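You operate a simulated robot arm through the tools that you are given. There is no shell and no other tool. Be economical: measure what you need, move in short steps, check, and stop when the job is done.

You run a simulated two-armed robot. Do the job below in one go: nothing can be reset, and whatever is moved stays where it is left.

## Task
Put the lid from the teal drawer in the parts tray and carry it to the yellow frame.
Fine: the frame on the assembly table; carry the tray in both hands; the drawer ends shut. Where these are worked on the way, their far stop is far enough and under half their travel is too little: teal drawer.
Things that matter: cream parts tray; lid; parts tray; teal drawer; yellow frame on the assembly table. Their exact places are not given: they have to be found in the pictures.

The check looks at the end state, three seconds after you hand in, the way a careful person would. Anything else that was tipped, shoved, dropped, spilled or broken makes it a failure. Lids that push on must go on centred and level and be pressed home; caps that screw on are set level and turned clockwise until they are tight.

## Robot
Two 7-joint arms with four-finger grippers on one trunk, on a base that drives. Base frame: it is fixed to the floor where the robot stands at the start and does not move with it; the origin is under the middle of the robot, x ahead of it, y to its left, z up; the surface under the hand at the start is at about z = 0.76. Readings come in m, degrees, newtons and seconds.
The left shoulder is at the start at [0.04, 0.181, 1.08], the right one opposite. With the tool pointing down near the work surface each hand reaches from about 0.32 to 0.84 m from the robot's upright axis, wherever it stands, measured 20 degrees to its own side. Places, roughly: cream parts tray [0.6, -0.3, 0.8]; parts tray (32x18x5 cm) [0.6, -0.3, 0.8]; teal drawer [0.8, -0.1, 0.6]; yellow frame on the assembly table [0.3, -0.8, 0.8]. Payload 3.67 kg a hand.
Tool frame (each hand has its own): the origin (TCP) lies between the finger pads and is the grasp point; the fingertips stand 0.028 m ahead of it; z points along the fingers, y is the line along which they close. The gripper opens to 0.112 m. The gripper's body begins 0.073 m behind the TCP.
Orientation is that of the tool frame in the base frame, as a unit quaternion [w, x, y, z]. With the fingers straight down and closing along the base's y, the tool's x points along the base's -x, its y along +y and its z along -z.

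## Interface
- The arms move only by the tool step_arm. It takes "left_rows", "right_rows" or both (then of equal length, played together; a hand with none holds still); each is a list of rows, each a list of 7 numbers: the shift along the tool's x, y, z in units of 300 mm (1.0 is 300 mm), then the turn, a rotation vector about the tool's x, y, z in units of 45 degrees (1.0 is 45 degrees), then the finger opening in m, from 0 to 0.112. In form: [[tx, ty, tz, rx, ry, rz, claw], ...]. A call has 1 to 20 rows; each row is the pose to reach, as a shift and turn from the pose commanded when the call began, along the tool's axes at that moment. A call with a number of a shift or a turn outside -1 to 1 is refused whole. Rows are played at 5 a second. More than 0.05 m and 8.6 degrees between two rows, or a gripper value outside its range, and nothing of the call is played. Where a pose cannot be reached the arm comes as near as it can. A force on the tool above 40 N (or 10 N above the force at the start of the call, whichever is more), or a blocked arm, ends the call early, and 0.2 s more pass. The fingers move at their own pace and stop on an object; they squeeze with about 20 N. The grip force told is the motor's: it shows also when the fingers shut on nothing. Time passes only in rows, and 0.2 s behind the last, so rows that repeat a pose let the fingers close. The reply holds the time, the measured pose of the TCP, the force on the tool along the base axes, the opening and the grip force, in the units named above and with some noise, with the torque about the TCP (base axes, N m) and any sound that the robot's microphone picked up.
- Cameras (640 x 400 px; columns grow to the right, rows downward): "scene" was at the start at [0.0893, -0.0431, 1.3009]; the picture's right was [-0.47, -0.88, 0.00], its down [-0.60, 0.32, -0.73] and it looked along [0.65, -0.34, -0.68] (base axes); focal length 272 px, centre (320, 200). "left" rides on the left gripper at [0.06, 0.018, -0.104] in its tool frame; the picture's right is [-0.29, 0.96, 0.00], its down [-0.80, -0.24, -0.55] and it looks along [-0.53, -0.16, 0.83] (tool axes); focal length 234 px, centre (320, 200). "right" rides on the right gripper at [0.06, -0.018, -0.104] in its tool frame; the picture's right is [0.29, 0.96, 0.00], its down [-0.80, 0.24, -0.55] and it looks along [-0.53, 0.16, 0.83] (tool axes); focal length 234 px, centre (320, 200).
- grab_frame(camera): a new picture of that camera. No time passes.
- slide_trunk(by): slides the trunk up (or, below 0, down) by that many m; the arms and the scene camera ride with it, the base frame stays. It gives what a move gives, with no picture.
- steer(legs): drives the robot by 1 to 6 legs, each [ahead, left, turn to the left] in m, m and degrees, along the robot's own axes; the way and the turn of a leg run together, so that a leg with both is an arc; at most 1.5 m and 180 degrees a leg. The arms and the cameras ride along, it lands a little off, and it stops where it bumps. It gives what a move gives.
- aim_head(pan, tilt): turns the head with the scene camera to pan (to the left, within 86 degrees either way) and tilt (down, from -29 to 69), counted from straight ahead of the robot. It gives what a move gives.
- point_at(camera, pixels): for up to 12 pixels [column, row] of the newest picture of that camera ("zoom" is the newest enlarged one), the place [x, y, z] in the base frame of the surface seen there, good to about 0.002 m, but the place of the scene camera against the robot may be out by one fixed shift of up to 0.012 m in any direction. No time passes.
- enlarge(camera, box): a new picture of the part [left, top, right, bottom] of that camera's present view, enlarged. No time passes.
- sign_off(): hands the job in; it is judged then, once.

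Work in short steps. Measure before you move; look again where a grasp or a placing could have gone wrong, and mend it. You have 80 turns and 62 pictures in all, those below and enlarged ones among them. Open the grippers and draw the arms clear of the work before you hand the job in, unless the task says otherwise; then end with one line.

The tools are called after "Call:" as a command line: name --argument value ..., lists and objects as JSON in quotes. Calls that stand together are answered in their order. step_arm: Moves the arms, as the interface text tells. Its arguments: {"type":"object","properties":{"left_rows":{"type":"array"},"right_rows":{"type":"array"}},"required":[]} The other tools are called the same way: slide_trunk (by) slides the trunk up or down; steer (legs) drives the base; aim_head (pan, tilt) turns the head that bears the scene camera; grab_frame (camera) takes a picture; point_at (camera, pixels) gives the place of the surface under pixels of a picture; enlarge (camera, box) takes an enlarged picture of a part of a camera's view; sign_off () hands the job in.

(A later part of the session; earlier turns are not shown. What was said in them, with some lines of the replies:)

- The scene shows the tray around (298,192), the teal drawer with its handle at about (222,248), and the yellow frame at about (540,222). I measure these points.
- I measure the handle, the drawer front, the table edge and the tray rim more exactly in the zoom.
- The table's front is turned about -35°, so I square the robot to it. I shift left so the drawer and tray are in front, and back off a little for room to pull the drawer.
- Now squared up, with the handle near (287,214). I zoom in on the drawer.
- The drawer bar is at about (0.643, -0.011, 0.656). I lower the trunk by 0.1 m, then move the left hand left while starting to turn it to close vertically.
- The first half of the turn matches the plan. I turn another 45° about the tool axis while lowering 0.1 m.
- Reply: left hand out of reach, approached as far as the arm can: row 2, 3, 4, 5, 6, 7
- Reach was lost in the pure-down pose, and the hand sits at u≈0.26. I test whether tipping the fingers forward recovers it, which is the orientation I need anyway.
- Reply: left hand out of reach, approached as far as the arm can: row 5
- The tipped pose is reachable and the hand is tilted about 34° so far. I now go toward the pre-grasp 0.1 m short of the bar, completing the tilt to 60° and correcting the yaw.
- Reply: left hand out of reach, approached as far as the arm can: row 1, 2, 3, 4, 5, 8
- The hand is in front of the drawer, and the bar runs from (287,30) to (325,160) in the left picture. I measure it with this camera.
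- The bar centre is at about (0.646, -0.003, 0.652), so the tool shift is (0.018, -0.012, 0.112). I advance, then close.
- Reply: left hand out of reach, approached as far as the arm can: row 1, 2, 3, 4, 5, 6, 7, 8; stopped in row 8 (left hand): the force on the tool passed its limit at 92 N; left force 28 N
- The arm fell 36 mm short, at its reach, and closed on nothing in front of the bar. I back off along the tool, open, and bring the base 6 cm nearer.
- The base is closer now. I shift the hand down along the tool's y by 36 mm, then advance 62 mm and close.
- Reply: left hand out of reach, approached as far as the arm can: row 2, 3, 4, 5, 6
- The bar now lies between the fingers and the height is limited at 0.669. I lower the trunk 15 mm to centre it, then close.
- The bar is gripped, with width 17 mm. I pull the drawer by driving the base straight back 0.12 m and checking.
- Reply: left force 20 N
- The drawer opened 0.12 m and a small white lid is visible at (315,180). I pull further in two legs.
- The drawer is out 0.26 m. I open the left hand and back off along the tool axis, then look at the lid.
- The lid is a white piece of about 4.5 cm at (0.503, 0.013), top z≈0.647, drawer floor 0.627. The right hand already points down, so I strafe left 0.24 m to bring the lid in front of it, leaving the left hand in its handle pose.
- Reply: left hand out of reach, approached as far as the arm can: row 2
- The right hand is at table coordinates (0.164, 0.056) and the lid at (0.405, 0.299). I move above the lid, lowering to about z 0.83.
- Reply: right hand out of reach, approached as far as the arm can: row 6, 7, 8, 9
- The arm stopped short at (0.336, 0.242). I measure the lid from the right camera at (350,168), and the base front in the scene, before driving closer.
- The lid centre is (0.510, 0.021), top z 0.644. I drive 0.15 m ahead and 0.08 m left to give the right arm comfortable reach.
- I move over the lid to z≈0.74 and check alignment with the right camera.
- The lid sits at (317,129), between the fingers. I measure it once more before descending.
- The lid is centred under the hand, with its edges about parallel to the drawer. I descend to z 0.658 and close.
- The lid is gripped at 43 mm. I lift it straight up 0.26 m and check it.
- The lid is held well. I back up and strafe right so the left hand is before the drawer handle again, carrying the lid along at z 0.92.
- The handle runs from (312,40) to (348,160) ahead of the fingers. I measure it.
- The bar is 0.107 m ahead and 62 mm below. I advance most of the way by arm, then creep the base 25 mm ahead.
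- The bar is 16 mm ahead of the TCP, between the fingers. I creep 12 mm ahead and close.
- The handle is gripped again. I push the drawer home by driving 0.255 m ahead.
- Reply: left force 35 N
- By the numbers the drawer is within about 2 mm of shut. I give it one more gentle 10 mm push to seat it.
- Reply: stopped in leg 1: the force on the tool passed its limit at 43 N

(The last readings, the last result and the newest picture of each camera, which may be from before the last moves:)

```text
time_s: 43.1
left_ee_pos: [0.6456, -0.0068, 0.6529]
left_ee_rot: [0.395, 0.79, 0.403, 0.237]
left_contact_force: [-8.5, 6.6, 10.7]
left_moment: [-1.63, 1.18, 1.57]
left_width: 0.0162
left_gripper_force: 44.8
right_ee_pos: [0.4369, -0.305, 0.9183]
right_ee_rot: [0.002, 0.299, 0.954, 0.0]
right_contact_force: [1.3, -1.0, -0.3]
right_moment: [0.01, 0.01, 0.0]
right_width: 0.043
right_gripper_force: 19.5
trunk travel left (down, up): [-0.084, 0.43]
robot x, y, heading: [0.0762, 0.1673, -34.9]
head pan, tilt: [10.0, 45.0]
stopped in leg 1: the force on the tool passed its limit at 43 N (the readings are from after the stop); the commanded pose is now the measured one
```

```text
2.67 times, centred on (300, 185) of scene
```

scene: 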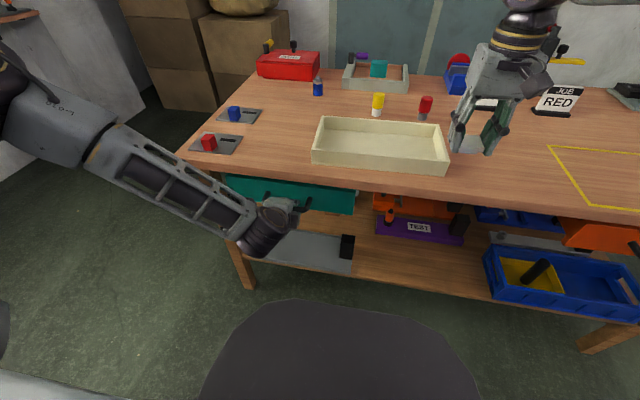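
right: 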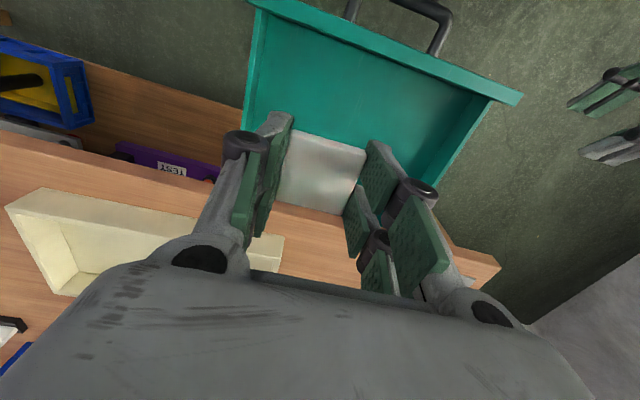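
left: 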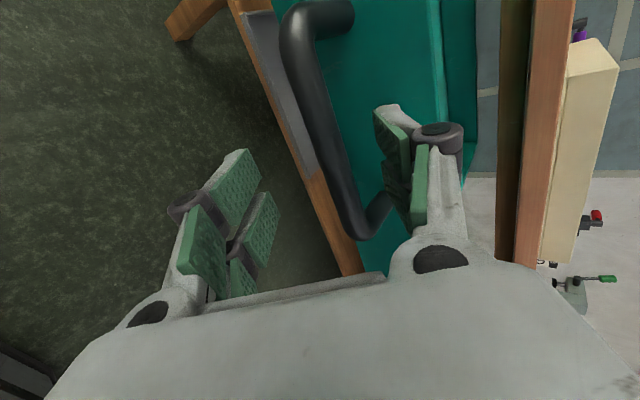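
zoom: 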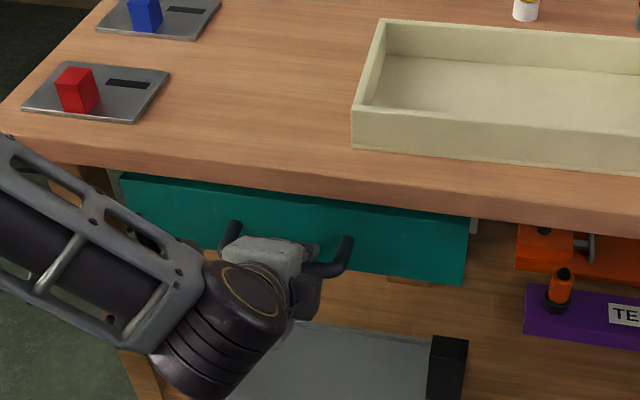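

The push met a hard stop, so the drawer is shut. I release the handle and back the left hand off.

Call:
step_arm --left_rows '[[0, 0, 0, 0, 0, 0, 0.04], [0, 0, 0, 0, 0, 0, 0.07], [0, 0, -0.1, 0, 0, 0, 0.07], [0, 0, -0.2, 0, 0, 0, 0.07], [0, 0, -0.3, 0, 0, 0, 0.07], [0, 0, -0.35, 0, 0, 0, 0.07]]'

Call:
enlarge --camera "scene" --box '[200, 90, 480, 265]'

Call:
point_at --camera "zoom" --pixels '[[276, 70], [548, 82], [258, 140], [562, 163], [556, 80], [405, 120], [150, 210], [340, 240], [420, 74], [420, 155], [266, 105], [556, 125]]'

```text
time_s: 44.5
left_ee_pos: [0.5733, 0.0394, 0.7101]
left_ee_rot: [0.395, 0.792, 0.401, 0.238]
left_contact_force: [0.2, -0.1, -0.1]
left_moment: [0.01, 0.01, 0.01]
left_width: 0.0704
left_gripper_force: 0.1
right_ee_pos: [0.4379, -0.3067, 0.9167]
right_ee_rot: [0.001, 0.299, 0.954, 0.001]
right_contact_force: [0.3, 0.8, -0.2]
right_moment: [0.0, 0.0, 0.0]
right_width: 0.0433
right_gripper_force: 20.2
trunk travel left (down, up): [-0.084, 0.43]
robot x, y, heading: [0.0772, 0.1669, -34.6]
head pan, tilt: [10.0, 45.0]
```

```text
2.29 times, centred on (340, 178) of scene
```

zoom: 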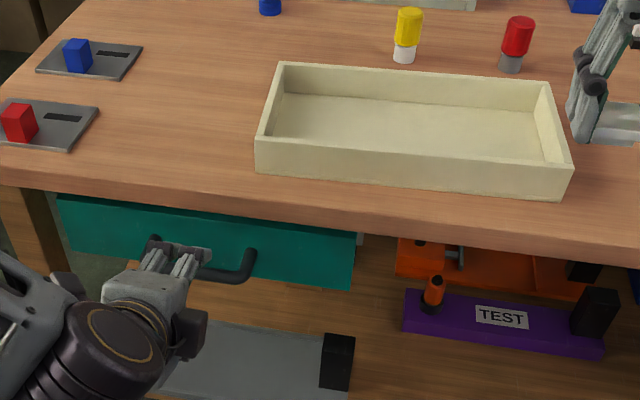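

```text
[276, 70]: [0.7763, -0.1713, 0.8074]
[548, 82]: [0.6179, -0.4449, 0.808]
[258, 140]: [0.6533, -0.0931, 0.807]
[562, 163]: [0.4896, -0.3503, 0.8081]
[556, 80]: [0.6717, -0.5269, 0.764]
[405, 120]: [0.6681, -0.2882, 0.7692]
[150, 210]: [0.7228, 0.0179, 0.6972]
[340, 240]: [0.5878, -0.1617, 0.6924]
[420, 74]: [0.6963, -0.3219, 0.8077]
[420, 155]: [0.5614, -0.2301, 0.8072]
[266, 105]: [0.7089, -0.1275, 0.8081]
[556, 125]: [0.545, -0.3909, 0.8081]
```

The drawer front is at its original place. I raise the trunk back up and unwind the left hand toward fingers-down in two halves.

Call:
slide_trunk --by 0.116

Call:
step_arm --left_rows '[[0.003, 0.023, -0.033, 0.072, 0.072, -0.129, 0.08], [0.005, 0.047, -0.067, 0.143, 0.143, -0.259, 0.08], [0.008, 0.07, -0.1, 0.215, 0.215, -0.388, 0.08], [0.01, 0.093, -0.133, 0.287, 0.287, -0.518, 0.08], [0.013, 0.116, -0.166, 0.359, 0.359, -0.647, 0.08], [0.016, 0.14, -0.2, 0.43, 0.43, -0.777, 0.08], [0.018, 0.163, -0.233, 0.502, 0.502, -0.906, 0.08]]'

Call:
step_arm --left_rows '[[0, 0, 0, 0.072, 0.072, -0.129, 0.08], [0, 0, 0, 0.143, 0.143, -0.259, 0.08], [0, 0, 0, 0.215, 0.215, -0.388, 0.08], [0, 0, 0, 0.287, 0.287, -0.518, 0.08], [0, 0, 0, 0.359, 0.359, -0.647, 0.08], [0, 0, 0, 0.43, 0.43, -0.777, 0.08], [0, 0, 0, 0.502, 0.502, -0.906, 0.08]]'

```text
time_s: 46.0
left_ee_pos: [0.5727, 0.0388, 0.8285]
left_ee_rot: [0.394, 0.792, 0.401, 0.238]
left_contact_force: [-0.1, -0.7, 0.3]
left_moment: [-0.01, 0.01, 0.02]
left_width: 0.0701
left_gripper_force: 0.1
right_ee_pos: [0.4382, -0.3075, 1.0343]
right_ee_rot: [0.0, 0.3, 0.954, 0.001]
right_contact_force: [-0.7, -0.2, -0.4]
right_moment: [-0.02, -0.01, -0.01]
right_width: 0.0429
right_gripper_force: 19.7
trunk travel left (down, up): [-0.2, 0.314]
robot x, y, heading: [0.0761, 0.1651, -34.8]
head pan, tilt: [10.0, 45.0]
```

```text
time_s: 47.6
left_ee_pos: [0.5492, 0.0554, 0.9097]
left_ee_rot: [0.209, 0.604, 0.753, 0.153]
left_contact_force: [-0.1, -0.1, -0.2]
left_moment: [-0.01, -0.01, -0.03]
left_width: 0.0799
left_gripper_force: 0.1
right_ee_pos: [0.4374, -0.3072, 1.0347]
right_ee_rot: [0.001, 0.299, 0.954, 0.0]
right_contact_force: [1.1, 0.1, 0.2]
right_moment: [-0.01, 0.01, 0.02]
right_width: 0.0431
right_gripper_force: 20.4
trunk travel left (down, up): [-0.2, 0.314]
robot x, y, heading: [0.0736, 0.1687, -34.7]
head pan, tilt: [10.0, 45.0]
```

```text
time_s: 49.2
left_ee_pos: [0.5487, 0.0559, 0.9083]
left_ee_rot: [-0.017, 0.295, 0.955, 0.038]
left_contact_force: [0.3, 0.7, -0.4]
left_moment: [-0.02, 0.03, -0.01]
left_width: 0.0799
left_gripper_force: 0.1
right_ee_pos: [0.4386, -0.307, 1.0347]
right_ee_rot: [-0.001, 0.299, 0.954, 0.001]
right_contact_force: [-0.5, 0.7, -0.7]
right_moment: [-0.01, 0.01, 0.01]
right_width: 0.0429
right_gripper_force: 20.2
trunk travel left (down, up): [-0.2, 0.314]
robot x, y, heading: [0.0725, 0.1629, -35.0]
head pan, tilt: [10.0, 45.0]
```

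The left hand is nearly fingers-down. I drive 8 cm nearer to centre on the tray, then move the lid over it.

Call:
steer --legs '[[0.08, -0.03, 0]]'

Call:
step_arm --right_rows '[[-0.05, 0.1, 0.1, 0, 0, 0, 0.0], [-0.1, 0.2, 0.2, 0, 0, 0, 0.0], [-0.13, 0.3, 0.3, 0, 0, 0, 0.0], [-0.155, 0.4, 0.37, 0, 0, 0, 0.0], [-0.177, 0.48, 0.44, 0, 0, 0, 0.0], [-0.177, 0.533, 0.5, 0, 0, 0, 0.0]]'

Call:
grab_frame --camera "right"

```text
time_s: 50.3
left_ee_pos: [0.5984, -0.0139, 0.9098]
left_ee_rot: [-0.018, 0.295, 0.955, 0.038]
left_contact_force: [-0.2, -0.7, 0.0]
left_moment: [0.01, 0.02, -0.02]
left_width: 0.0799
left_gripper_force: 0.0
right_ee_pos: [0.4877, -0.3776, 1.0335]
right_ee_rot: [0.0, 0.299, 0.954, 0.001]
right_contact_force: [0.6, -1.0, -0.6]
right_moment: [0.01, 0.04, -0.02]
right_width: 0.0429
right_gripper_force: 20.2
trunk travel left (down, up): [-0.2, 0.314]
robot x, y, heading: [0.1251, 0.0976, -34.8]
head pan, tilt: [10.0, 45.0]
```

```text
time_s: 51.7
left_ee_pos: [0.597, -0.0141, 0.9095]
left_ee_rot: [-0.016, 0.295, 0.955, 0.037]
left_contact_force: [0.5, 0.2, -0.5]
left_moment: [-0.01, 0.0, -0.02]
left_width: 0.0801
left_gripper_force: 0.1
right_ee_pos: [0.5269, -0.3114, 0.91]
right_ee_rot: [0.001, 0.299, 0.954, 0.001]
right_contact_force: [-0.1, -0.4, -0.2]
right_moment: [-0.02, -0.02, -0.03]
right_width: 0.043
right_gripper_force: 20.4
right hand out of reach, approached as far as the arm can: row 3, 4, 5, 6
trunk travel left (down, up): [-0.2, 0.314]
robot x, y, heading: [0.1244, 0.0955, -34.7]
head pan, tilt: [10.0, 45.0]
```

```text
36 pictures are left
```

right: 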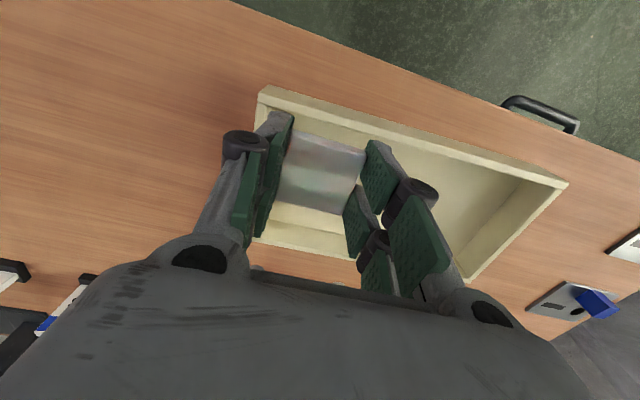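

The right arm is limited toward the inside, with TCP at (0.61, 0.047) in table axes. I drive 5 cm ahead and 8 cm left so the lid hangs over the tray's middle.

Call:
steer --legs '[[0.05, 0.085, 0]]'

Call:
grab_frame --camera "right"

```text
time_s: 52.8
left_ee_pos: [0.6871, 0.0273, 0.9088]
left_ee_rot: [-0.018, 0.297, 0.954, 0.037]
left_contact_force: [0.5, 0.1, 0.4]
left_moment: [-0.02, 0.02, 0.0]
left_width: 0.08
left_gripper_force: 0.2
right_ee_pos: [0.6158, -0.2714, 0.9089]
right_ee_rot: [0.0, 0.299, 0.954, 0.001]
right_contact_force: [0.8, 0.0, -0.1]
right_moment: [-0.03, 0.02, 0.02]
right_width: 0.0429
right_gripper_force: 20.0
trunk travel left (down, up): [-0.2, 0.314]
robot x, y, heading: [0.2108, 0.137, -34.9]
head pan, tilt: [10.0, 45.0]
```

```text
35 pictures are left
```

right: 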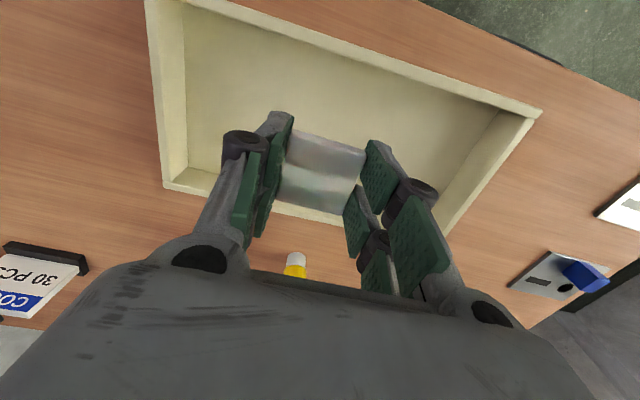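

The lid now hangs over the tray. I measure the tray rim and floor from this camera.

Call:
point_at --camera "right" --pixels '[[300, 80], [220, 150], [540, 110], [165, 100], [165, 188], [150, 5], [400, 100], [460, 180], [270, 195], [350, 52]]'

```text
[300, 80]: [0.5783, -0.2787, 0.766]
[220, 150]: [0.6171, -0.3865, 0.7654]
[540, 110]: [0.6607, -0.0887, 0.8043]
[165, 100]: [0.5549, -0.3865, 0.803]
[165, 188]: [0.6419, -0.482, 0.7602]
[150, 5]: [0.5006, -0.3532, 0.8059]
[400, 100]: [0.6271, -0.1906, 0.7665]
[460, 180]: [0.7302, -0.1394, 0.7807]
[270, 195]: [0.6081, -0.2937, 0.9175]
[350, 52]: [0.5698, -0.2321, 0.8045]
```

The TCP is well inside the tray and the tray floor is at 0.766. I descend to z≈0.801, release and rise.

Call:
step_arm --right_rows '[[0, 0, 0.12, 0, 0, 0, 0.0], [0, 0, 0.24, 0, 0, 0, 0.0], [0, 0, 0.32, 0, 0, 0, 0.0], [0, 0, 0.361, 0, 0, 0, 0.0], [0, 0, 0.361, 0, 0, 0, 0.055], [0, 0, 0.361, 0, 0, 0, 0.075], [0, 0, 0.24, 0, 0, 0, 0.075], [0, 0, 0.12, 0, 0, 0, 0.075], [0, 0, 0.0, 0, 0, 0, 0.075]]'

Call:
grab_frame --camera "right"

```text
time_s: 54.8
left_ee_pos: [0.6853, 0.026, 0.9095]
left_ee_rot: [-0.017, 0.296, 0.954, 0.037]
left_contact_force: [0.0, -0.1, -0.1]
left_moment: [-0.01, 0.01, -0.02]
left_width: 0.0802
left_gripper_force: 0.1
right_ee_pos: [0.615, -0.2713, 0.9095]
right_ee_rot: [0.001, 0.3, 0.954, 0.001]
right_contact_force: [0.2, 0.7, 0.1]
right_moment: [0.0, -0.01, -0.01]
right_width: 0.0748
right_gripper_force: 0.0
right hand out of reach, approached as far as the arm can: row 1, 2, 3, 4, 5, 6, 7, 8
trunk travel left (down, up): [-0.2, 0.314]
robot x, y, heading: [0.2102, 0.1383, -35.1]
head pan, tilt: [10.0, 45.0]
```

```text
34 pictures are left
```

right: 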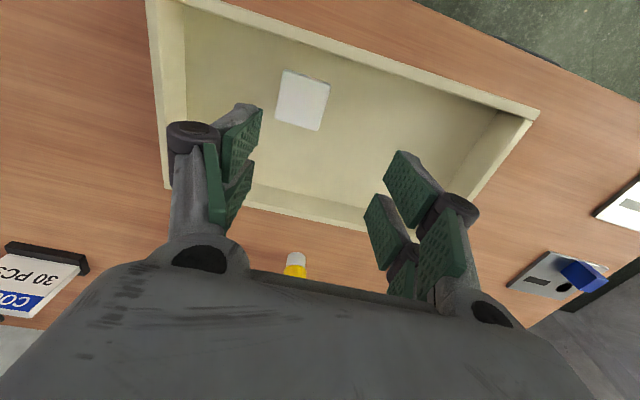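

The lid lies in the tray. I centre the base on the tray, moving right 9 cm and ahead 5 cm, and look again.

Call:
steer --legs '[[0.05, -0.087, 0]]'

Call:
aim_head --pan 0 --tilt 50

Call:
grab_frame --camera "scene"

```text
time_s: 56.0
left_ee_pos: [0.677, -0.0746, 0.9085]
left_ee_rot: [-0.017, 0.297, 0.954, 0.037]
left_contact_force: [-0.3, -0.2, -0.1]
left_moment: [0.02, -0.01, -0.01]
left_width: 0.0802
left_gripper_force: 0.0
right_ee_pos: [0.6083, -0.3734, 0.909]
right_ee_rot: [0.001, 0.3, 0.954, 0.001]
right_contact_force: [-0.1, -0.1, -0.4]
right_moment: [0.04, -0.02, 0.01]
right_width: 0.0749
right_gripper_force: 0.0
trunk travel left (down, up): [-0.2, 0.314]
robot x, y, heading: [0.2026, 0.0385, -34.8]
head pan, tilt: [10.0, 45.0]
```

```text
time_s: 56.7
left_ee_pos: [0.6768, -0.0724, 0.9096]
left_ee_rot: [-0.017, 0.296, 0.954, 0.038]
left_contact_force: [1.1, -0.2, -0.2]
left_moment: [0.01, 0.0, -0.02]
left_width: 0.08
left_gripper_force: 0.0
right_ee_pos: [0.6061, -0.3701, 0.91]
right_ee_rot: [0.0, 0.3, 0.954, 0.0]
right_contact_force: [0.6, -0.8, 0.3]
right_moment: [0.03, -0.01, 0.03]
right_width: 0.0752
right_gripper_force: 0.0
trunk travel left (down, up): [-0.2, 0.314]
robot x, y, heading: [0.2027, 0.0353, -34.7]
head pan, tilt: [0.0, 50.0]
```

```text
33 pictures are left
```

scene: 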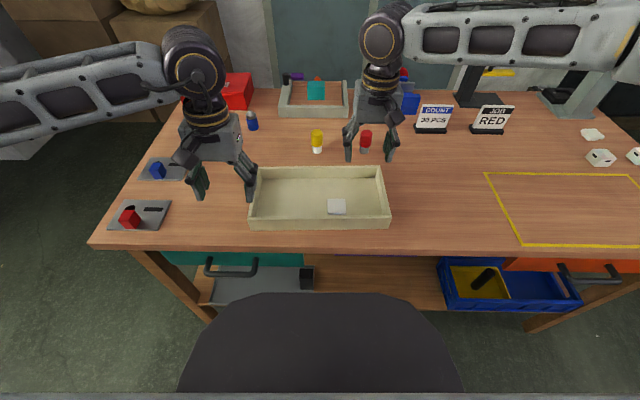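

I measure the tray rim ends, the lid, the red bottle and the frame corners.

Call:
point_at --camera "scene" --pixels '[[256, 169], [382, 167], [250, 217], [389, 215], [253, 192], [385, 192], [337, 205], [366, 133], [486, 173], [637, 175], [522, 244], [318, 168]]'

Call:
enlarge --camera "scene" --box '[230, 150, 410, 262]'

Call:
point_at --camera "zoom" --pixels '[[94, 66], [542, 62], [72, 235], [560, 230], [84, 150], [551, 145], [380, 200]]'

```text
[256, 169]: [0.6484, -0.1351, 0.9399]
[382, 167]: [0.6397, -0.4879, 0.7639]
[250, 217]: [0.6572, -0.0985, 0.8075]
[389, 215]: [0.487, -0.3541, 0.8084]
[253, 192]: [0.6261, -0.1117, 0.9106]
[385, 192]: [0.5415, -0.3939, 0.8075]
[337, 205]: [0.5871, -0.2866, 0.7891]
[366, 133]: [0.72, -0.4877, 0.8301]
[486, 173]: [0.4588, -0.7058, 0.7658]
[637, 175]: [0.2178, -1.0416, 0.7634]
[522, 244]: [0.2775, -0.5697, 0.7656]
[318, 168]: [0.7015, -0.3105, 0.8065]
```

```text
3.56 times, centred on (320, 206) of scene
```

zoom: 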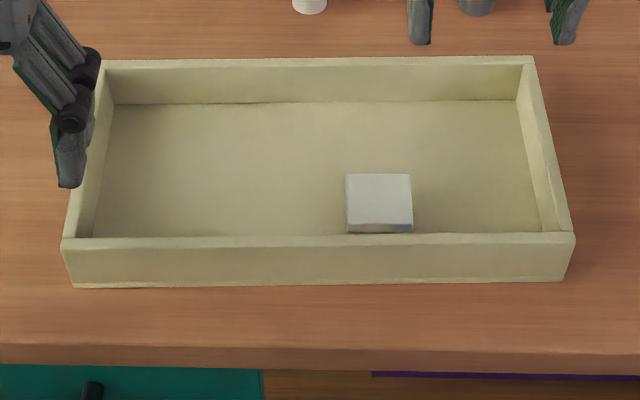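

```text
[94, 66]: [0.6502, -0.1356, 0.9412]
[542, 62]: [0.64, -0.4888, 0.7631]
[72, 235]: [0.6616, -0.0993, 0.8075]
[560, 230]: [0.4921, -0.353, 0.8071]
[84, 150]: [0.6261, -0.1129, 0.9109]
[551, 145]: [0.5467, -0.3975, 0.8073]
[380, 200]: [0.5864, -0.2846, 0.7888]
```

I move both hands over the tray's end walls at z≈0.85, correcting the left's tilt and turning both about 2° to match the tray.

Call:
step_arm --left_rows '[[-0.06, -0.02, 0.0, 0.02, -0.017, -0.008, 0.06], [-0.12, -0.04, 0.03, 0.04, -0.035, -0.016, 0.06], [-0.18, -0.06, 0.1, 0.06, -0.052, -0.024, 0.06], [-0.239, -0.079, 0.15, 0.08, -0.069, -0.033, 0.06], [-0.239, -0.079, 0.2, 0.08, -0.069, -0.033, 0.06]]' --right_rows '[[0.03, -0.04, 0.0, 0, 0, -0.011, 0.06], [0.06, -0.08, 0.03, 0, 0, -0.022, 0.06], [0.09, -0.12, 0.1, 0, 0, -0.033, 0.06], [0.11, -0.167, 0.15, 0, 0, -0.044, 0.06], [0.11, -0.167, 0.2, 0, 0, -0.044, 0.06]]'

Call:
grab_frame --camera "right"

Call:
grab_frame --camera "left"

```text
time_s: 57.9
left_ee_pos: [0.7236, -0.1279, 0.8435]
left_ee_rot: [0.0, 0.284, 0.959, -0.001]
left_contact_force: [0.4, -0.7, 0.0]
left_moment: [-0.02, -0.01, 0.01]
left_width: 0.0601
left_gripper_force: 0.0
right_ee_pos: [0.552, -0.3929, 0.8486]
right_ee_rot: [0.002, 0.284, 0.959, 0.001]
right_contact_force: [-0.3, 1.3, 0.5]
right_moment: [0.01, 0.0, -0.01]
right_width: 0.0598
right_gripper_force: 0.0
trunk travel left (down, up): [-0.2, 0.314]
robot x, y, heading: [0.2048, 0.0408, -34.8]
head pan, tilt: [0.0, 50.0]
```

```text
31 pictures are left
```

right: 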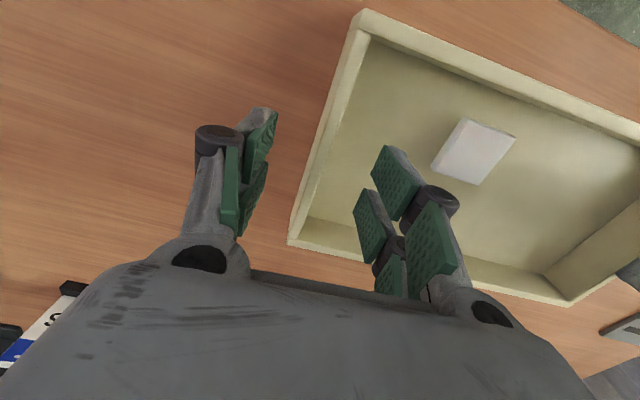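

```text
30 pictures are left
```

left: 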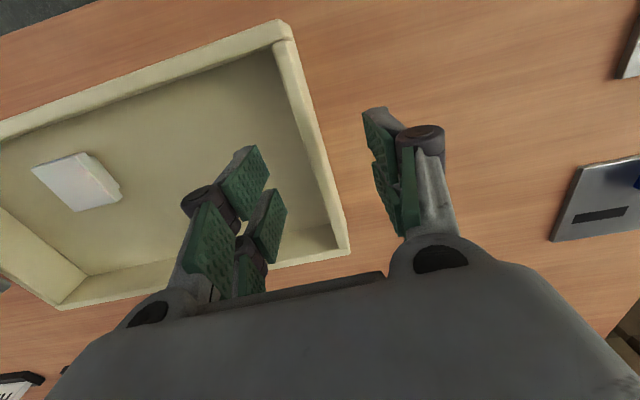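

Both hands straddle the end walls. I measure the wall tops in each wrist picture.

Call:
point_at --camera "right" --pixels '[[357, 30], [340, 87], [322, 140], [305, 195], [296, 228], [500, 77]]'

Call:
point_at --camera "left" --pixels '[[283, 40], [298, 90], [315, 150], [330, 200], [343, 240], [150, 80]]'

```text
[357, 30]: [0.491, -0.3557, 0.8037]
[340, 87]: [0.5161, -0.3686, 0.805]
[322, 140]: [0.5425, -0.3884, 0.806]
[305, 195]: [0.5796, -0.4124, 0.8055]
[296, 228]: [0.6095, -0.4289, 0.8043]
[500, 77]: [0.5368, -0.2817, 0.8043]
```

```text
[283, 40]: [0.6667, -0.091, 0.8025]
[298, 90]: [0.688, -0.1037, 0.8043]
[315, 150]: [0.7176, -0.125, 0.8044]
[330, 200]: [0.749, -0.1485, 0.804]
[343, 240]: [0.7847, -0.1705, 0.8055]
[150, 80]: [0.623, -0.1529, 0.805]
```

Both TCPs are on the wall centres within about 2 mm. I lower both to z 0.800 and close.

Call:
step_arm --left_rows '[[0, 0, 0.05, 0, 0, 0, 0.06], [0, 0, 0.1, 0, 0, 0, 0.06], [0, 0, 0.143, 0, 0, 0, 0.06], [0, 0, 0.143, 0, 0, 0, 0.03], [0, 0, 0.143, 0, 0, 0, 0.0], [0, 0, 0.143, 0, 0, 0, 0.0]]' --right_rows '[[0, 0, 0.06, 0, 0, 0, 0.06], [0, 0, 0.11, 0, 0, 0, 0.06], [0, 0, 0.16, 0, 0, 0, 0.06], [0, 0, 0.16, 0, 0, 0, 0.03], [0, 0, 0.16, 0, 0, 0, 0.0], [0, 0, 0.16, 0, 0, 0, 0.0]]'

```text
time_s: 59.3
left_ee_pos: [0.7191, -0.1292, 0.8005]
left_ee_rot: [-0.001, 0.285, 0.959, -0.003]
left_contact_force: [-13.1, -9.8, -0.7]
left_moment: [-0.37, 0.15, -0.64]
left_width: 0.0092
left_gripper_force: 20.2
right_ee_pos: [0.5534, -0.3907, 0.803]
right_ee_rot: [0.002, 0.283, 0.959, 0.002]
right_contact_force: [12.8, 10.6, 0.2]
right_moment: [0.38, -0.13, -0.85]
right_width: 0.0095
right_gripper_force: 19.8
trunk travel left (down, up): [-0.2, 0.314]
robot x, y, heading: [0.2022, 0.0395, -34.9]
head pan, tilt: [0.0, 50.0]
```

Both walls are gripped at 9 mm. I lift with the trunk so both hands rise together, then check.

Call:
slide_trunk --by 0.08

Call:
grab_frame --camera "scene"

```text
time_s: 60.5
left_ee_pos: [0.7214, -0.1289, 0.8782]
left_ee_rot: [0.0, 0.285, 0.959, -0.002]
left_contact_force: [-21.8, -25.2, -0.7]
left_moment: [-0.53, 0.61, -0.7]
left_width: 0.0096
left_gripper_force: 20.0
right_ee_pos: [0.5531, -0.3918, 0.8803]
right_ee_rot: [0.002, 0.283, 0.959, 0.003]
right_contact_force: [21.4, 24.1, -1.4]
right_moment: [0.56, -0.56, -0.84]
right_width: 0.0094
right_gripper_force: 19.9
trunk travel left (down, up): [-0.28, 0.234]
robot x, y, heading: [0.1989, 0.0403, -34.7]
head pan, tilt: [0.0, 50.0]
```

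```text
29 pictures are left
```

scene: 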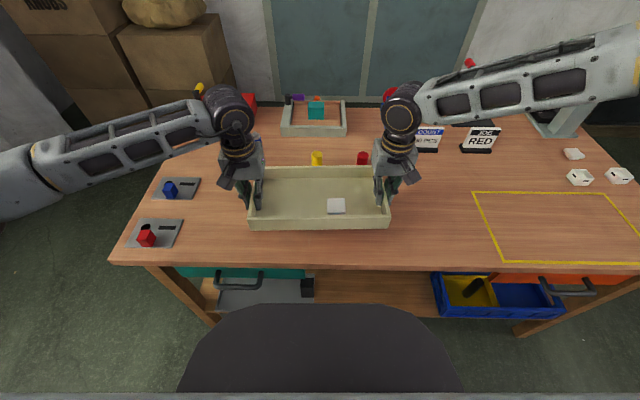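

The tray is lifted level with the lid inside. The hands pull apart with about 33 N, so I relax each inward 2 mm and measure the frame corners.

Call:
step_arm --left_rows '[[0, -0.004, 0, 0, 0, 0, 0.0], [0, -0.007, 0, 0, 0, 0, 0.0]]' --right_rows '[[0, 0.004, 0, 0, 0, 0, 0.0], [0, 0.007, 0, 0, 0, 0, 0.0]]'

Call:
point_at --camera "scene" --pixels '[[473, 193], [605, 195], [501, 260], [540, 193], [636, 222], [570, 262], [570, 154], [580, 178]]'

```text
time_s: 61.1
left_ee_pos: [0.7222, -0.1304, 0.8796]
left_ee_rot: [0.0, 0.284, 0.959, -0.001]
left_contact_force: [-17.1, -16.4, -1.2]
left_moment: [-0.43, 0.35, -0.83]
left_width: 0.0094
left_gripper_force: 19.7
right_ee_pos: [0.5529, -0.3912, 0.8818]
right_ee_rot: [0.001, 0.283, 0.959, 0.001]
right_contact_force: [17.0, 16.5, -1.9]
right_moment: [0.42, -0.36, -0.84]
right_width: 0.0093
right_gripper_force: 19.4
trunk travel left (down, up): [-0.28, 0.234]
robot x, y, heading: [0.2017, 0.0367, -34.8]
head pan, tilt: [0.0, 50.0]
```

```text
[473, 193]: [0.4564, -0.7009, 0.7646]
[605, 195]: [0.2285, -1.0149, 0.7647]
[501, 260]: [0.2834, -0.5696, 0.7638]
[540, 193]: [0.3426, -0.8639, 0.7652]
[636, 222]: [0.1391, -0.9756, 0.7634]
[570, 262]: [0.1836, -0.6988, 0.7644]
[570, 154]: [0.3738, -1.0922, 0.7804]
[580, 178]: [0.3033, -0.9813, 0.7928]
```

The frame centre is about (0.257, -0.791) with its long side at about 54°. I strafe right 0.6 m with the tray at height.

Call:
steer --legs '[[0, -0.3, 0], [0, -0.3, 0]]'

Call:
grab_frame --camera "scene"

```text
time_s: 64.8
left_ee_pos: [0.3793, -0.6208, 0.8786]
left_ee_rot: [-0.001, 0.284, 0.959, 0.0]
left_contact_force: [-8.2, -2.4, -1.6]
left_moment: [-0.02, 0.23, -0.82]
left_width: 0.0093
left_gripper_force: 20.3
right_ee_pos: [0.211, -0.882, 0.8808]
right_ee_rot: [0.002, 0.284, 0.959, 0.001]
right_contact_force: [8.9, 2.1, -0.8]
right_moment: [0.06, -0.25, -0.86]
right_width: 0.0093
right_gripper_force: 19.9
trunk travel left (down, up): [-0.28, 0.234]
robot x, y, heading: [-0.1362, -0.457, -34.5]
head pan, tilt: [0.0, 50.0]
```

```text
28 pictures are left
```

scene: 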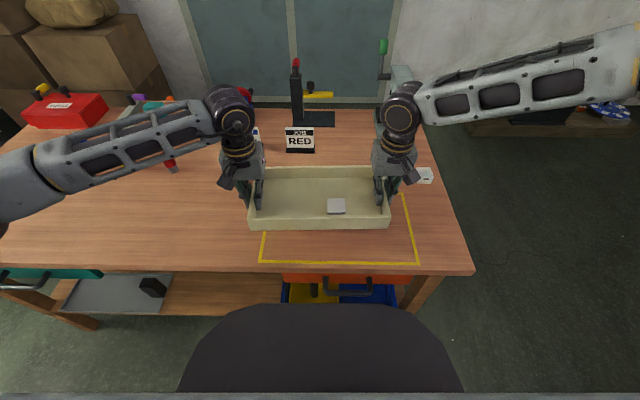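

The tray hovers nearly over the frame. I measure the visible frame corners and the white part by the right hand.

Call:
point_at --camera "scene" --pixels '[[260, 262], [417, 263], [340, 263], [263, 240], [405, 197], [411, 230], [424, 178], [412, 172], [430, 182]]'

Call:
grab_frame --camera "right"

```text
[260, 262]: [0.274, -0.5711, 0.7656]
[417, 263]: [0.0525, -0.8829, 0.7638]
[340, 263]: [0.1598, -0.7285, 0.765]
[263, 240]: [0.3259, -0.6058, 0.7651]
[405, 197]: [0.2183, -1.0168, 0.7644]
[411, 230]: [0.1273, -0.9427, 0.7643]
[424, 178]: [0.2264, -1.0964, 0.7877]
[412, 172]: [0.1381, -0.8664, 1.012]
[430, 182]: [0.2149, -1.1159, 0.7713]
```

```text
27 pictures are left
```

right: 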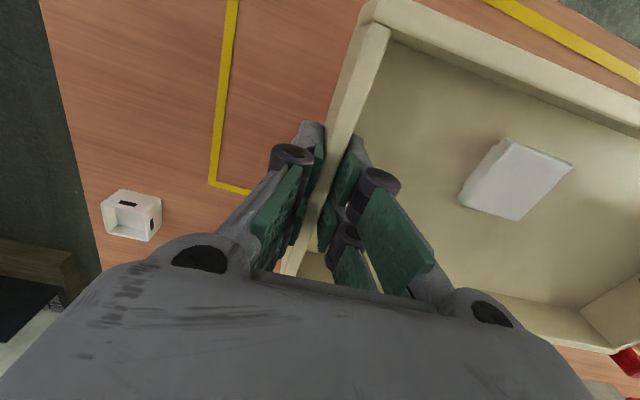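

Right camera shows the frame's back-right corner at (213,183) and the front edge at (600,55). I take the left picture too, to measure the frame without the scene camera's offset.

Call:
point_at --camera "right" --pixels '[[213, 183], [230, 20], [221, 100], [515, 8], [600, 55], [130, 215]]'

Call:
grab_frame --camera "left"

```text
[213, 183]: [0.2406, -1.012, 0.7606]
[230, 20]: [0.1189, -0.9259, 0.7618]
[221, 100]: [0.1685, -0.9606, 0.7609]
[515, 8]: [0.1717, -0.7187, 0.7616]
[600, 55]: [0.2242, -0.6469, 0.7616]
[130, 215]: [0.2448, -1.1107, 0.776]
```

```text
26 pictures are left
```

left: 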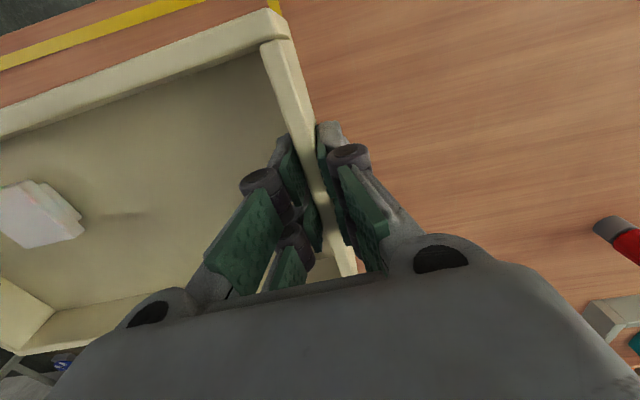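

I measure the frame's front-left part from the left picture.

Call:
point_at --camera "left" --pixels '[[274, 5], [190, 2], [100, 28], [30, 53], [300, 170], [275, 60]]'

```text
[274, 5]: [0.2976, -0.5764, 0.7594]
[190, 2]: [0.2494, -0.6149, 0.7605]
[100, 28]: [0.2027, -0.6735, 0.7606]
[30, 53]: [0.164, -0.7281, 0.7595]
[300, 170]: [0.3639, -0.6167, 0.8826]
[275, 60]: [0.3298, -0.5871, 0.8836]
```

Frame centre in its own axes is (F 0.672, L -0.488), yaw 54.3°. The tray is at (0.680, -0.438), yaw about 56.2°, so I move right 32 mm, back 8 mm and turn -2°.

Call:
steer --legs '[[-0.008, -0.032, -2]]'

Call:
grab_frame --camera "right"

Call:
grab_frame --camera "left"

```text
time_s: 65.7
left_ee_pos: [0.3493, -0.6587, 0.8783]
left_ee_rot: [0.0, 0.3, 0.954, -0.001]
left_contact_force: [-5.4, 1.2, -2.5]
left_moment: [0.29, 0.47, -0.74]
left_width: 0.009
left_gripper_force: 20.1
right_ee_pos: [0.1732, -0.9132, 0.881]
right_ee_rot: [0.001, 0.3, 0.954, 0.001]
right_contact_force: [5.2, -1.6, -1.0]
right_moment: [-0.25, -0.41, -0.79]
right_width: 0.0094
right_gripper_force: 20.3
trunk travel left (down, up): [-0.28, 0.234]
robot x, y, heading: [-0.1622, -0.4722, -36.7]
head pan, tilt: [0.0, 50.0]
```

```text
25 pictures are left
```

right: 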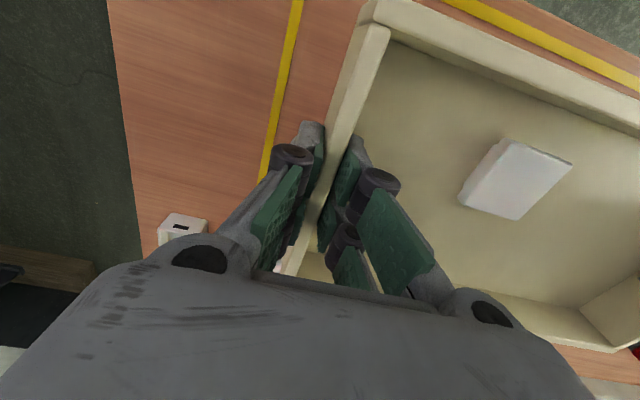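

```text
24 pictures are left
```

left: 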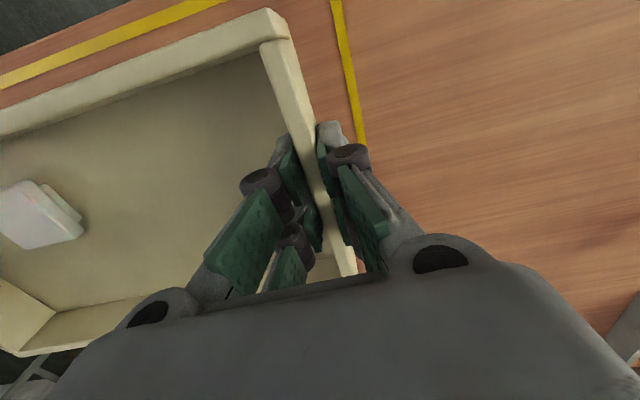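

The frame's edges show on all sides near the tray. I measure the tray's rim corners and the frame lines in both wrist pictures.

Call:
point_at --camera "right" --pixels '[[292, 40], [275, 120], [480, 14], [600, 70], [375, 8], [560, 72], [340, 135], [365, 60]]'

Call:
point_at --camera "left" --pixels '[[338, 20], [355, 100], [180, 14], [40, 68], [268, 20], [80, 95], [290, 80], [314, 150]]'

```text
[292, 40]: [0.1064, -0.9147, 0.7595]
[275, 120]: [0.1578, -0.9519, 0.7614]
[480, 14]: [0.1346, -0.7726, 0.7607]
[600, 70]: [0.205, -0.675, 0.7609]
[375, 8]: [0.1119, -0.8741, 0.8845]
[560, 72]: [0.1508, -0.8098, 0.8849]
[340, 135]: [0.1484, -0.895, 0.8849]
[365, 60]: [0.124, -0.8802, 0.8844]
```

```text
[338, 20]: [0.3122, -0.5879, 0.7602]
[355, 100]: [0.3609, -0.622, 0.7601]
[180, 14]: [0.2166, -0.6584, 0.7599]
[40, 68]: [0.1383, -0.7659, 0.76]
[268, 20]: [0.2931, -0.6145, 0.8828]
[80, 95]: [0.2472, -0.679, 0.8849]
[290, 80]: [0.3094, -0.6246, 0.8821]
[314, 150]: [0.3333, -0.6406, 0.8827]
```

The tray is centred in the frame lengthwise and within 1° in yaw. It should come 7 mm toward the robot, so I shift both hands and then lower with the trunk.

Call:
step_arm --left_rows '[[0.012, 0, 0, 0, 0, 0, 0.0], [0.024, 0, 0, 0, 0, 0, 0.0]]' --right_rows '[[0.012, 0, 0, 0, 0, 0, 0.0], [0.024, 0, 0, 0, 0, 0, 0.0]]'

Call:
slide_trunk --by -0.07

Call:
slide_trunk --by -0.008

Call:
enlarge --camera "scene" --box '[210, 130, 450, 280]'

```text
time_s: 66.3
left_ee_pos: [0.3421, -0.6543, 0.8802]
left_ee_rot: [-0.001, 0.301, 0.954, 0.001]
left_contact_force: [-3.3, 3.1, -1.3]
left_moment: [0.3, 0.27, -0.7]
left_width: 0.0091
left_gripper_force: 19.8
right_ee_pos: [0.1654, -0.9102, 0.8815]
right_ee_rot: [0.003, 0.3, 0.954, 0.001]
right_contact_force: [3.6, -4.0, -1.5]
right_moment: [-0.22, -0.36, -0.74]
right_width: 0.009
right_gripper_force: 19.8
trunk travel left (down, up): [-0.28, 0.234]
robot x, y, heading: [-0.163, -0.4763, -36.7]
head pan, tilt: [0.0, 50.0]
```

```text
time_s: 67.4
left_ee_pos: [0.3434, -0.655, 0.8095]
left_ee_rot: [0.0, 0.301, 0.954, 0.0]
left_contact_force: [-3.2, 5.7, -1.2]
left_moment: [0.33, 0.35, -0.83]
left_width: 0.0088
left_gripper_force: 20.1
right_ee_pos: [0.1651, -0.9092, 0.8122]
right_ee_rot: [0.002, 0.3, 0.954, 0.001]
right_contact_force: [2.2, -4.1, -0.7]
right_moment: [-0.36, -0.3, -0.88]
right_width: 0.0091
right_gripper_force: 19.7
trunk travel left (down, up): [-0.21, 0.304]
robot x, y, heading: [-0.1609, -0.4768, -36.8]
head pan, tilt: [0.0, 50.0]
```

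```text
time_s: 67.9
left_ee_pos: [0.3428, -0.6544, 0.8023]
left_ee_rot: [-0.001, 0.301, 0.954, 0.001]
left_contact_force: [-2.2, 5.4, -1.6]
left_moment: [0.14, 0.11, -0.82]
left_width: 0.009
left_gripper_force: 20.1
right_ee_pos: [0.1656, -0.9101, 0.8035]
right_ee_rot: [0.002, 0.299, 0.954, 0.002]
right_contact_force: [2.4, -5.1, -0.2]
right_moment: [-0.16, -0.11, -0.88]
right_width: 0.0094
right_gripper_force: 19.6
trunk travel left (down, up): [-0.202, 0.312]
robot x, y, heading: [-0.16, -0.4756, -36.9]
head pan, tilt: [0.0, 50.0]
```

```text
2.67 times, centred on (330, 205) of scene
```

zoom: 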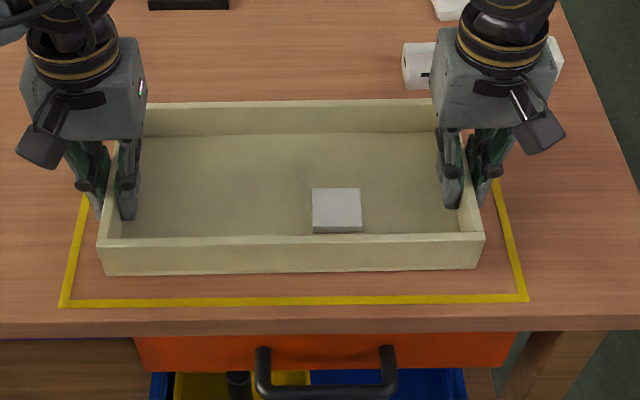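

The tray is within 1-2 mm of the table. I lower 2 mm more and measure the gaps to the yellow line.

Call:
slide_trunk --by -0.002

Call:
point_at --camera "zoom" --pixels '[[290, 268], [290, 278], [290, 302], [480, 262], [516, 262], [104, 268], [72, 265], [290, 104], [300, 96], [200, 98]]'

```text
time_s: 68.5
left_ee_pos: [0.3441, -0.6547, 0.8008]
left_ee_rot: [-0.001, 0.302, 0.953, 0.0]
left_contact_force: [-2.5, 6.5, 0.8]
left_moment: [0.11, -0.04, -0.88]
left_width: 0.0091
left_gripper_force: 20.0
right_ee_pos: [0.1661, -0.9106, 0.8021]
right_ee_rot: [0.002, 0.3, 0.954, 0.002]
right_contact_force: [2.1, -6.0, -1.1]
right_moment: [-0.25, -0.19, -0.88]
right_width: 0.0091
right_gripper_force: 19.7
trunk travel left (down, up): [-0.2, 0.314]
robot x, y, heading: [-0.1628, -0.4715, -36.8]
head pan, tilt: [0.0, 50.0]
```

```text
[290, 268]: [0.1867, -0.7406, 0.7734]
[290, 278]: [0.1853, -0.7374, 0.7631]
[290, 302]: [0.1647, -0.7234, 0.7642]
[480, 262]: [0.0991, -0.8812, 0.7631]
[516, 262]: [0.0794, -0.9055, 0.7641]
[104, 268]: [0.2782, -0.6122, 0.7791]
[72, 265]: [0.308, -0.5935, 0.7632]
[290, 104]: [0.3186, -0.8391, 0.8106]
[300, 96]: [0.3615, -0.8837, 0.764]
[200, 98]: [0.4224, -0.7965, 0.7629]
```

The tray is centred in the frame with about 25–33 mm gaps all round. I open both hands and rise straight up.

Call:
step_arm --left_rows '[[0, 0, 0, 0, 0, 0, 0.03], [0, 0, 0, 0, 0, 0, 0.05], [0, 0, 0, 0, 0, 0, 0.05]]' --right_rows '[[0, 0, 0, 0, 0, 0, 0.03], [0, 0, 0, 0, 0, 0, 0.05], [0, 0, 0, 0, 0, 0, 0.05]]'

Call:
slide_trunk --by 0.15

Call:
grab_frame --camera "scene"

```text
time_s: 69.3
left_ee_pos: [0.3424, -0.6547, 0.8005]
left_ee_rot: [-0.001, 0.301, 0.954, 0.0]
left_contact_force: [-0.5, 0.8, 0.1]
left_moment: [0.0, -0.02, -0.01]
left_width: 0.0501
left_gripper_force: 0.1
right_ee_pos: [0.1655, -0.9102, 0.8018]
right_ee_rot: [0.002, 0.299, 0.954, 0.001]
right_contact_force: [0.5, 0.3, -1.4]
right_moment: [0.02, -0.04, 0.0]
right_width: 0.0499
right_gripper_force: 0.0
trunk travel left (down, up): [-0.2, 0.314]
robot x, y, heading: [-0.1616, -0.4734, -37.0]
head pan, tilt: [0.0, 50.0]
```

```text
time_s: 71.0
left_ee_pos: [0.3423, -0.6537, 0.9486]
left_ee_rot: [0.0, 0.301, 0.954, -0.001]
left_contact_force: [-0.1, -0.7, 0.4]
left_moment: [-0.01, -0.02, 0.0]
left_width: 0.0499
left_gripper_force: 0.1
right_ee_pos: [0.1664, -0.911, 0.95]
right_ee_rot: [0.003, 0.3, 0.954, 0.002]
right_contact_force: [0.4, -0.5, -0.2]
right_moment: [-0.03, -0.02, 0.0]
right_width: 0.0499
right_gripper_force: 0.0
trunk travel left (down, up): [-0.35, 0.164]
robot x, y, heading: [-0.1616, -0.4714, -37.0]
head pan, tilt: [0.0, 50.0]
```

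```text
22 pictures are left
```

scene: 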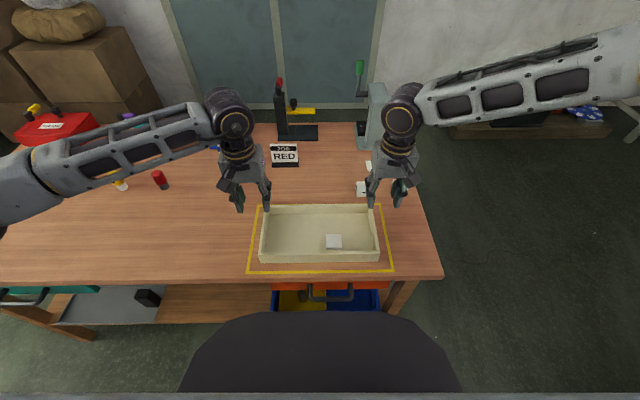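

The tray with the lid sits inside the frame. I back the robot off 0.35 m, open the hands and check the whole table and drawer.

Call:
steer --legs '[[-0.35, 0, 0]]'

Call:
step_arm --left_rows '[[0, 0, 0, 0, 0, 0, 0.112], [0, 0, 0, 0, 0, 0, 0.112]]' --right_rows '[[0, 0, 0, 0, 0, 0, 0.112], [0, 0, 0, 0, 0, 0, 0.112]]'

Call:
aim_head --pan 22 --tilt 36

Call:
grab_frame --camera "scene"

```text
time_s: 73.3
left_ee_pos: [0.0636, -0.4452, 0.9482]
left_ee_rot: [0.0, 0.301, 0.954, 0.001]
left_contact_force: [-0.4, 1.1, 0.3]
left_moment: [0.02, -0.01, 0.0]
left_width: 0.0501
left_gripper_force: 0.0
right_ee_pos: [-0.112, -0.7004, 0.9516]
right_ee_rot: [0.002, 0.3, 0.954, 0.001]
right_contact_force: [-0.1, 0.1, 0.4]
right_moment: [0.01, 0.0, 0.01]
right_width: 0.0499
right_gripper_force: 0.1
trunk travel left (down, up): [-0.35, 0.164]
robot x, y, heading: [-0.4451, -0.2665, -37.3]
head pan, tilt: [0.0, 50.0]
```

```text
time_s: 73.9
left_ee_pos: [0.0633, -0.4441, 0.9491]
left_ee_rot: [-0.001, 0.301, 0.954, 0.0]
left_contact_force: [0.3, 0.4, -0.4]
left_moment: [-0.05, -0.01, 0.0]
left_width: 0.1118
left_gripper_force: 0.2
right_ee_pos: [-0.1132, -0.6995, 0.9506]
right_ee_rot: [0.002, 0.3, 0.954, 0.001]
right_contact_force: [0.2, -0.1, 0.7]
right_moment: [-0.03, 0.0, 0.04]
right_width: 0.1117
right_gripper_force: 0.0
trunk travel left (down, up): [-0.35, 0.164]
robot x, y, heading: [-0.4411, -0.2658, -36.6]
head pan, tilt: [0.0, 50.0]
```

```text
time_s: 74.8
left_ee_pos: [0.0626, -0.4451, 0.9475]
left_ee_rot: [-0.001, 0.301, 0.954, -0.001]
left_contact_force: [0.1, 0.1, 0.3]
left_moment: [-0.02, 0.01, -0.02]
left_width: 0.112
left_gripper_force: 0.0
right_ee_pos: [-0.1131, -0.7016, 0.9504]
right_ee_rot: [0.003, 0.3, 0.954, 0.001]
right_contact_force: [1.1, 0.1, -0.3]
right_moment: [-0.02, 0.0, 0.01]
right_width: 0.1118
right_gripper_force: 0.0
trunk travel left (down, up): [-0.35, 0.164]
robot x, y, heading: [-0.442, -0.2639, -36.9]
head pan, tilt: [22.0, 36.0]
```

```text
21 pictures are left
```

scene: 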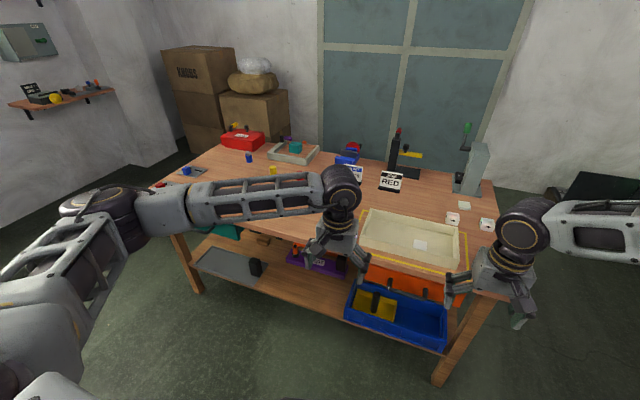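

Everything stands as before. I check the drawer front at (222,230) once more.

Call:
enlarge --camera "scene" --box '[150, 180, 310, 280]'

Call:
point_at --camera "zoom" --pixels '[[250, 195], [300, 200], [330, 205], [360, 230]]'

```text
4.00 times, centred on (230, 230) of scene
```

zoom: 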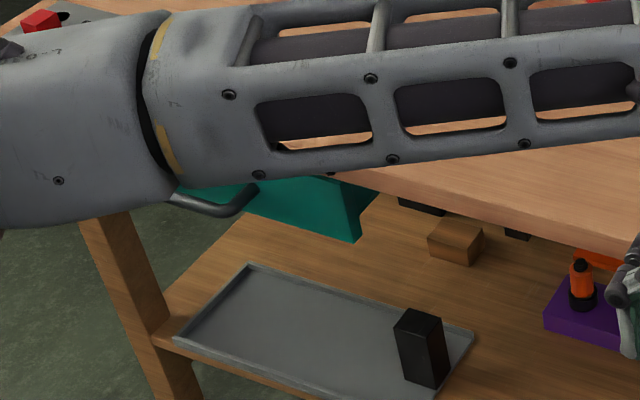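

```text
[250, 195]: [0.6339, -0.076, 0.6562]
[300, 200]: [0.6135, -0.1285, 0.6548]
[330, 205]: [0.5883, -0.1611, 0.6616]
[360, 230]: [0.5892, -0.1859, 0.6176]
```

The drawer front is back in its starting plane (u≈0.576, shut), the tray with the lid is centred in the frame, and the hands are open and clear, so I hand the job in.

Call:
sign_off

```text
The job is handed in.
```

The lid is in the parts tray, the tray is centred in the yellow frame on the assembly table, the teal drawer is shut, and both hands are open and clear.
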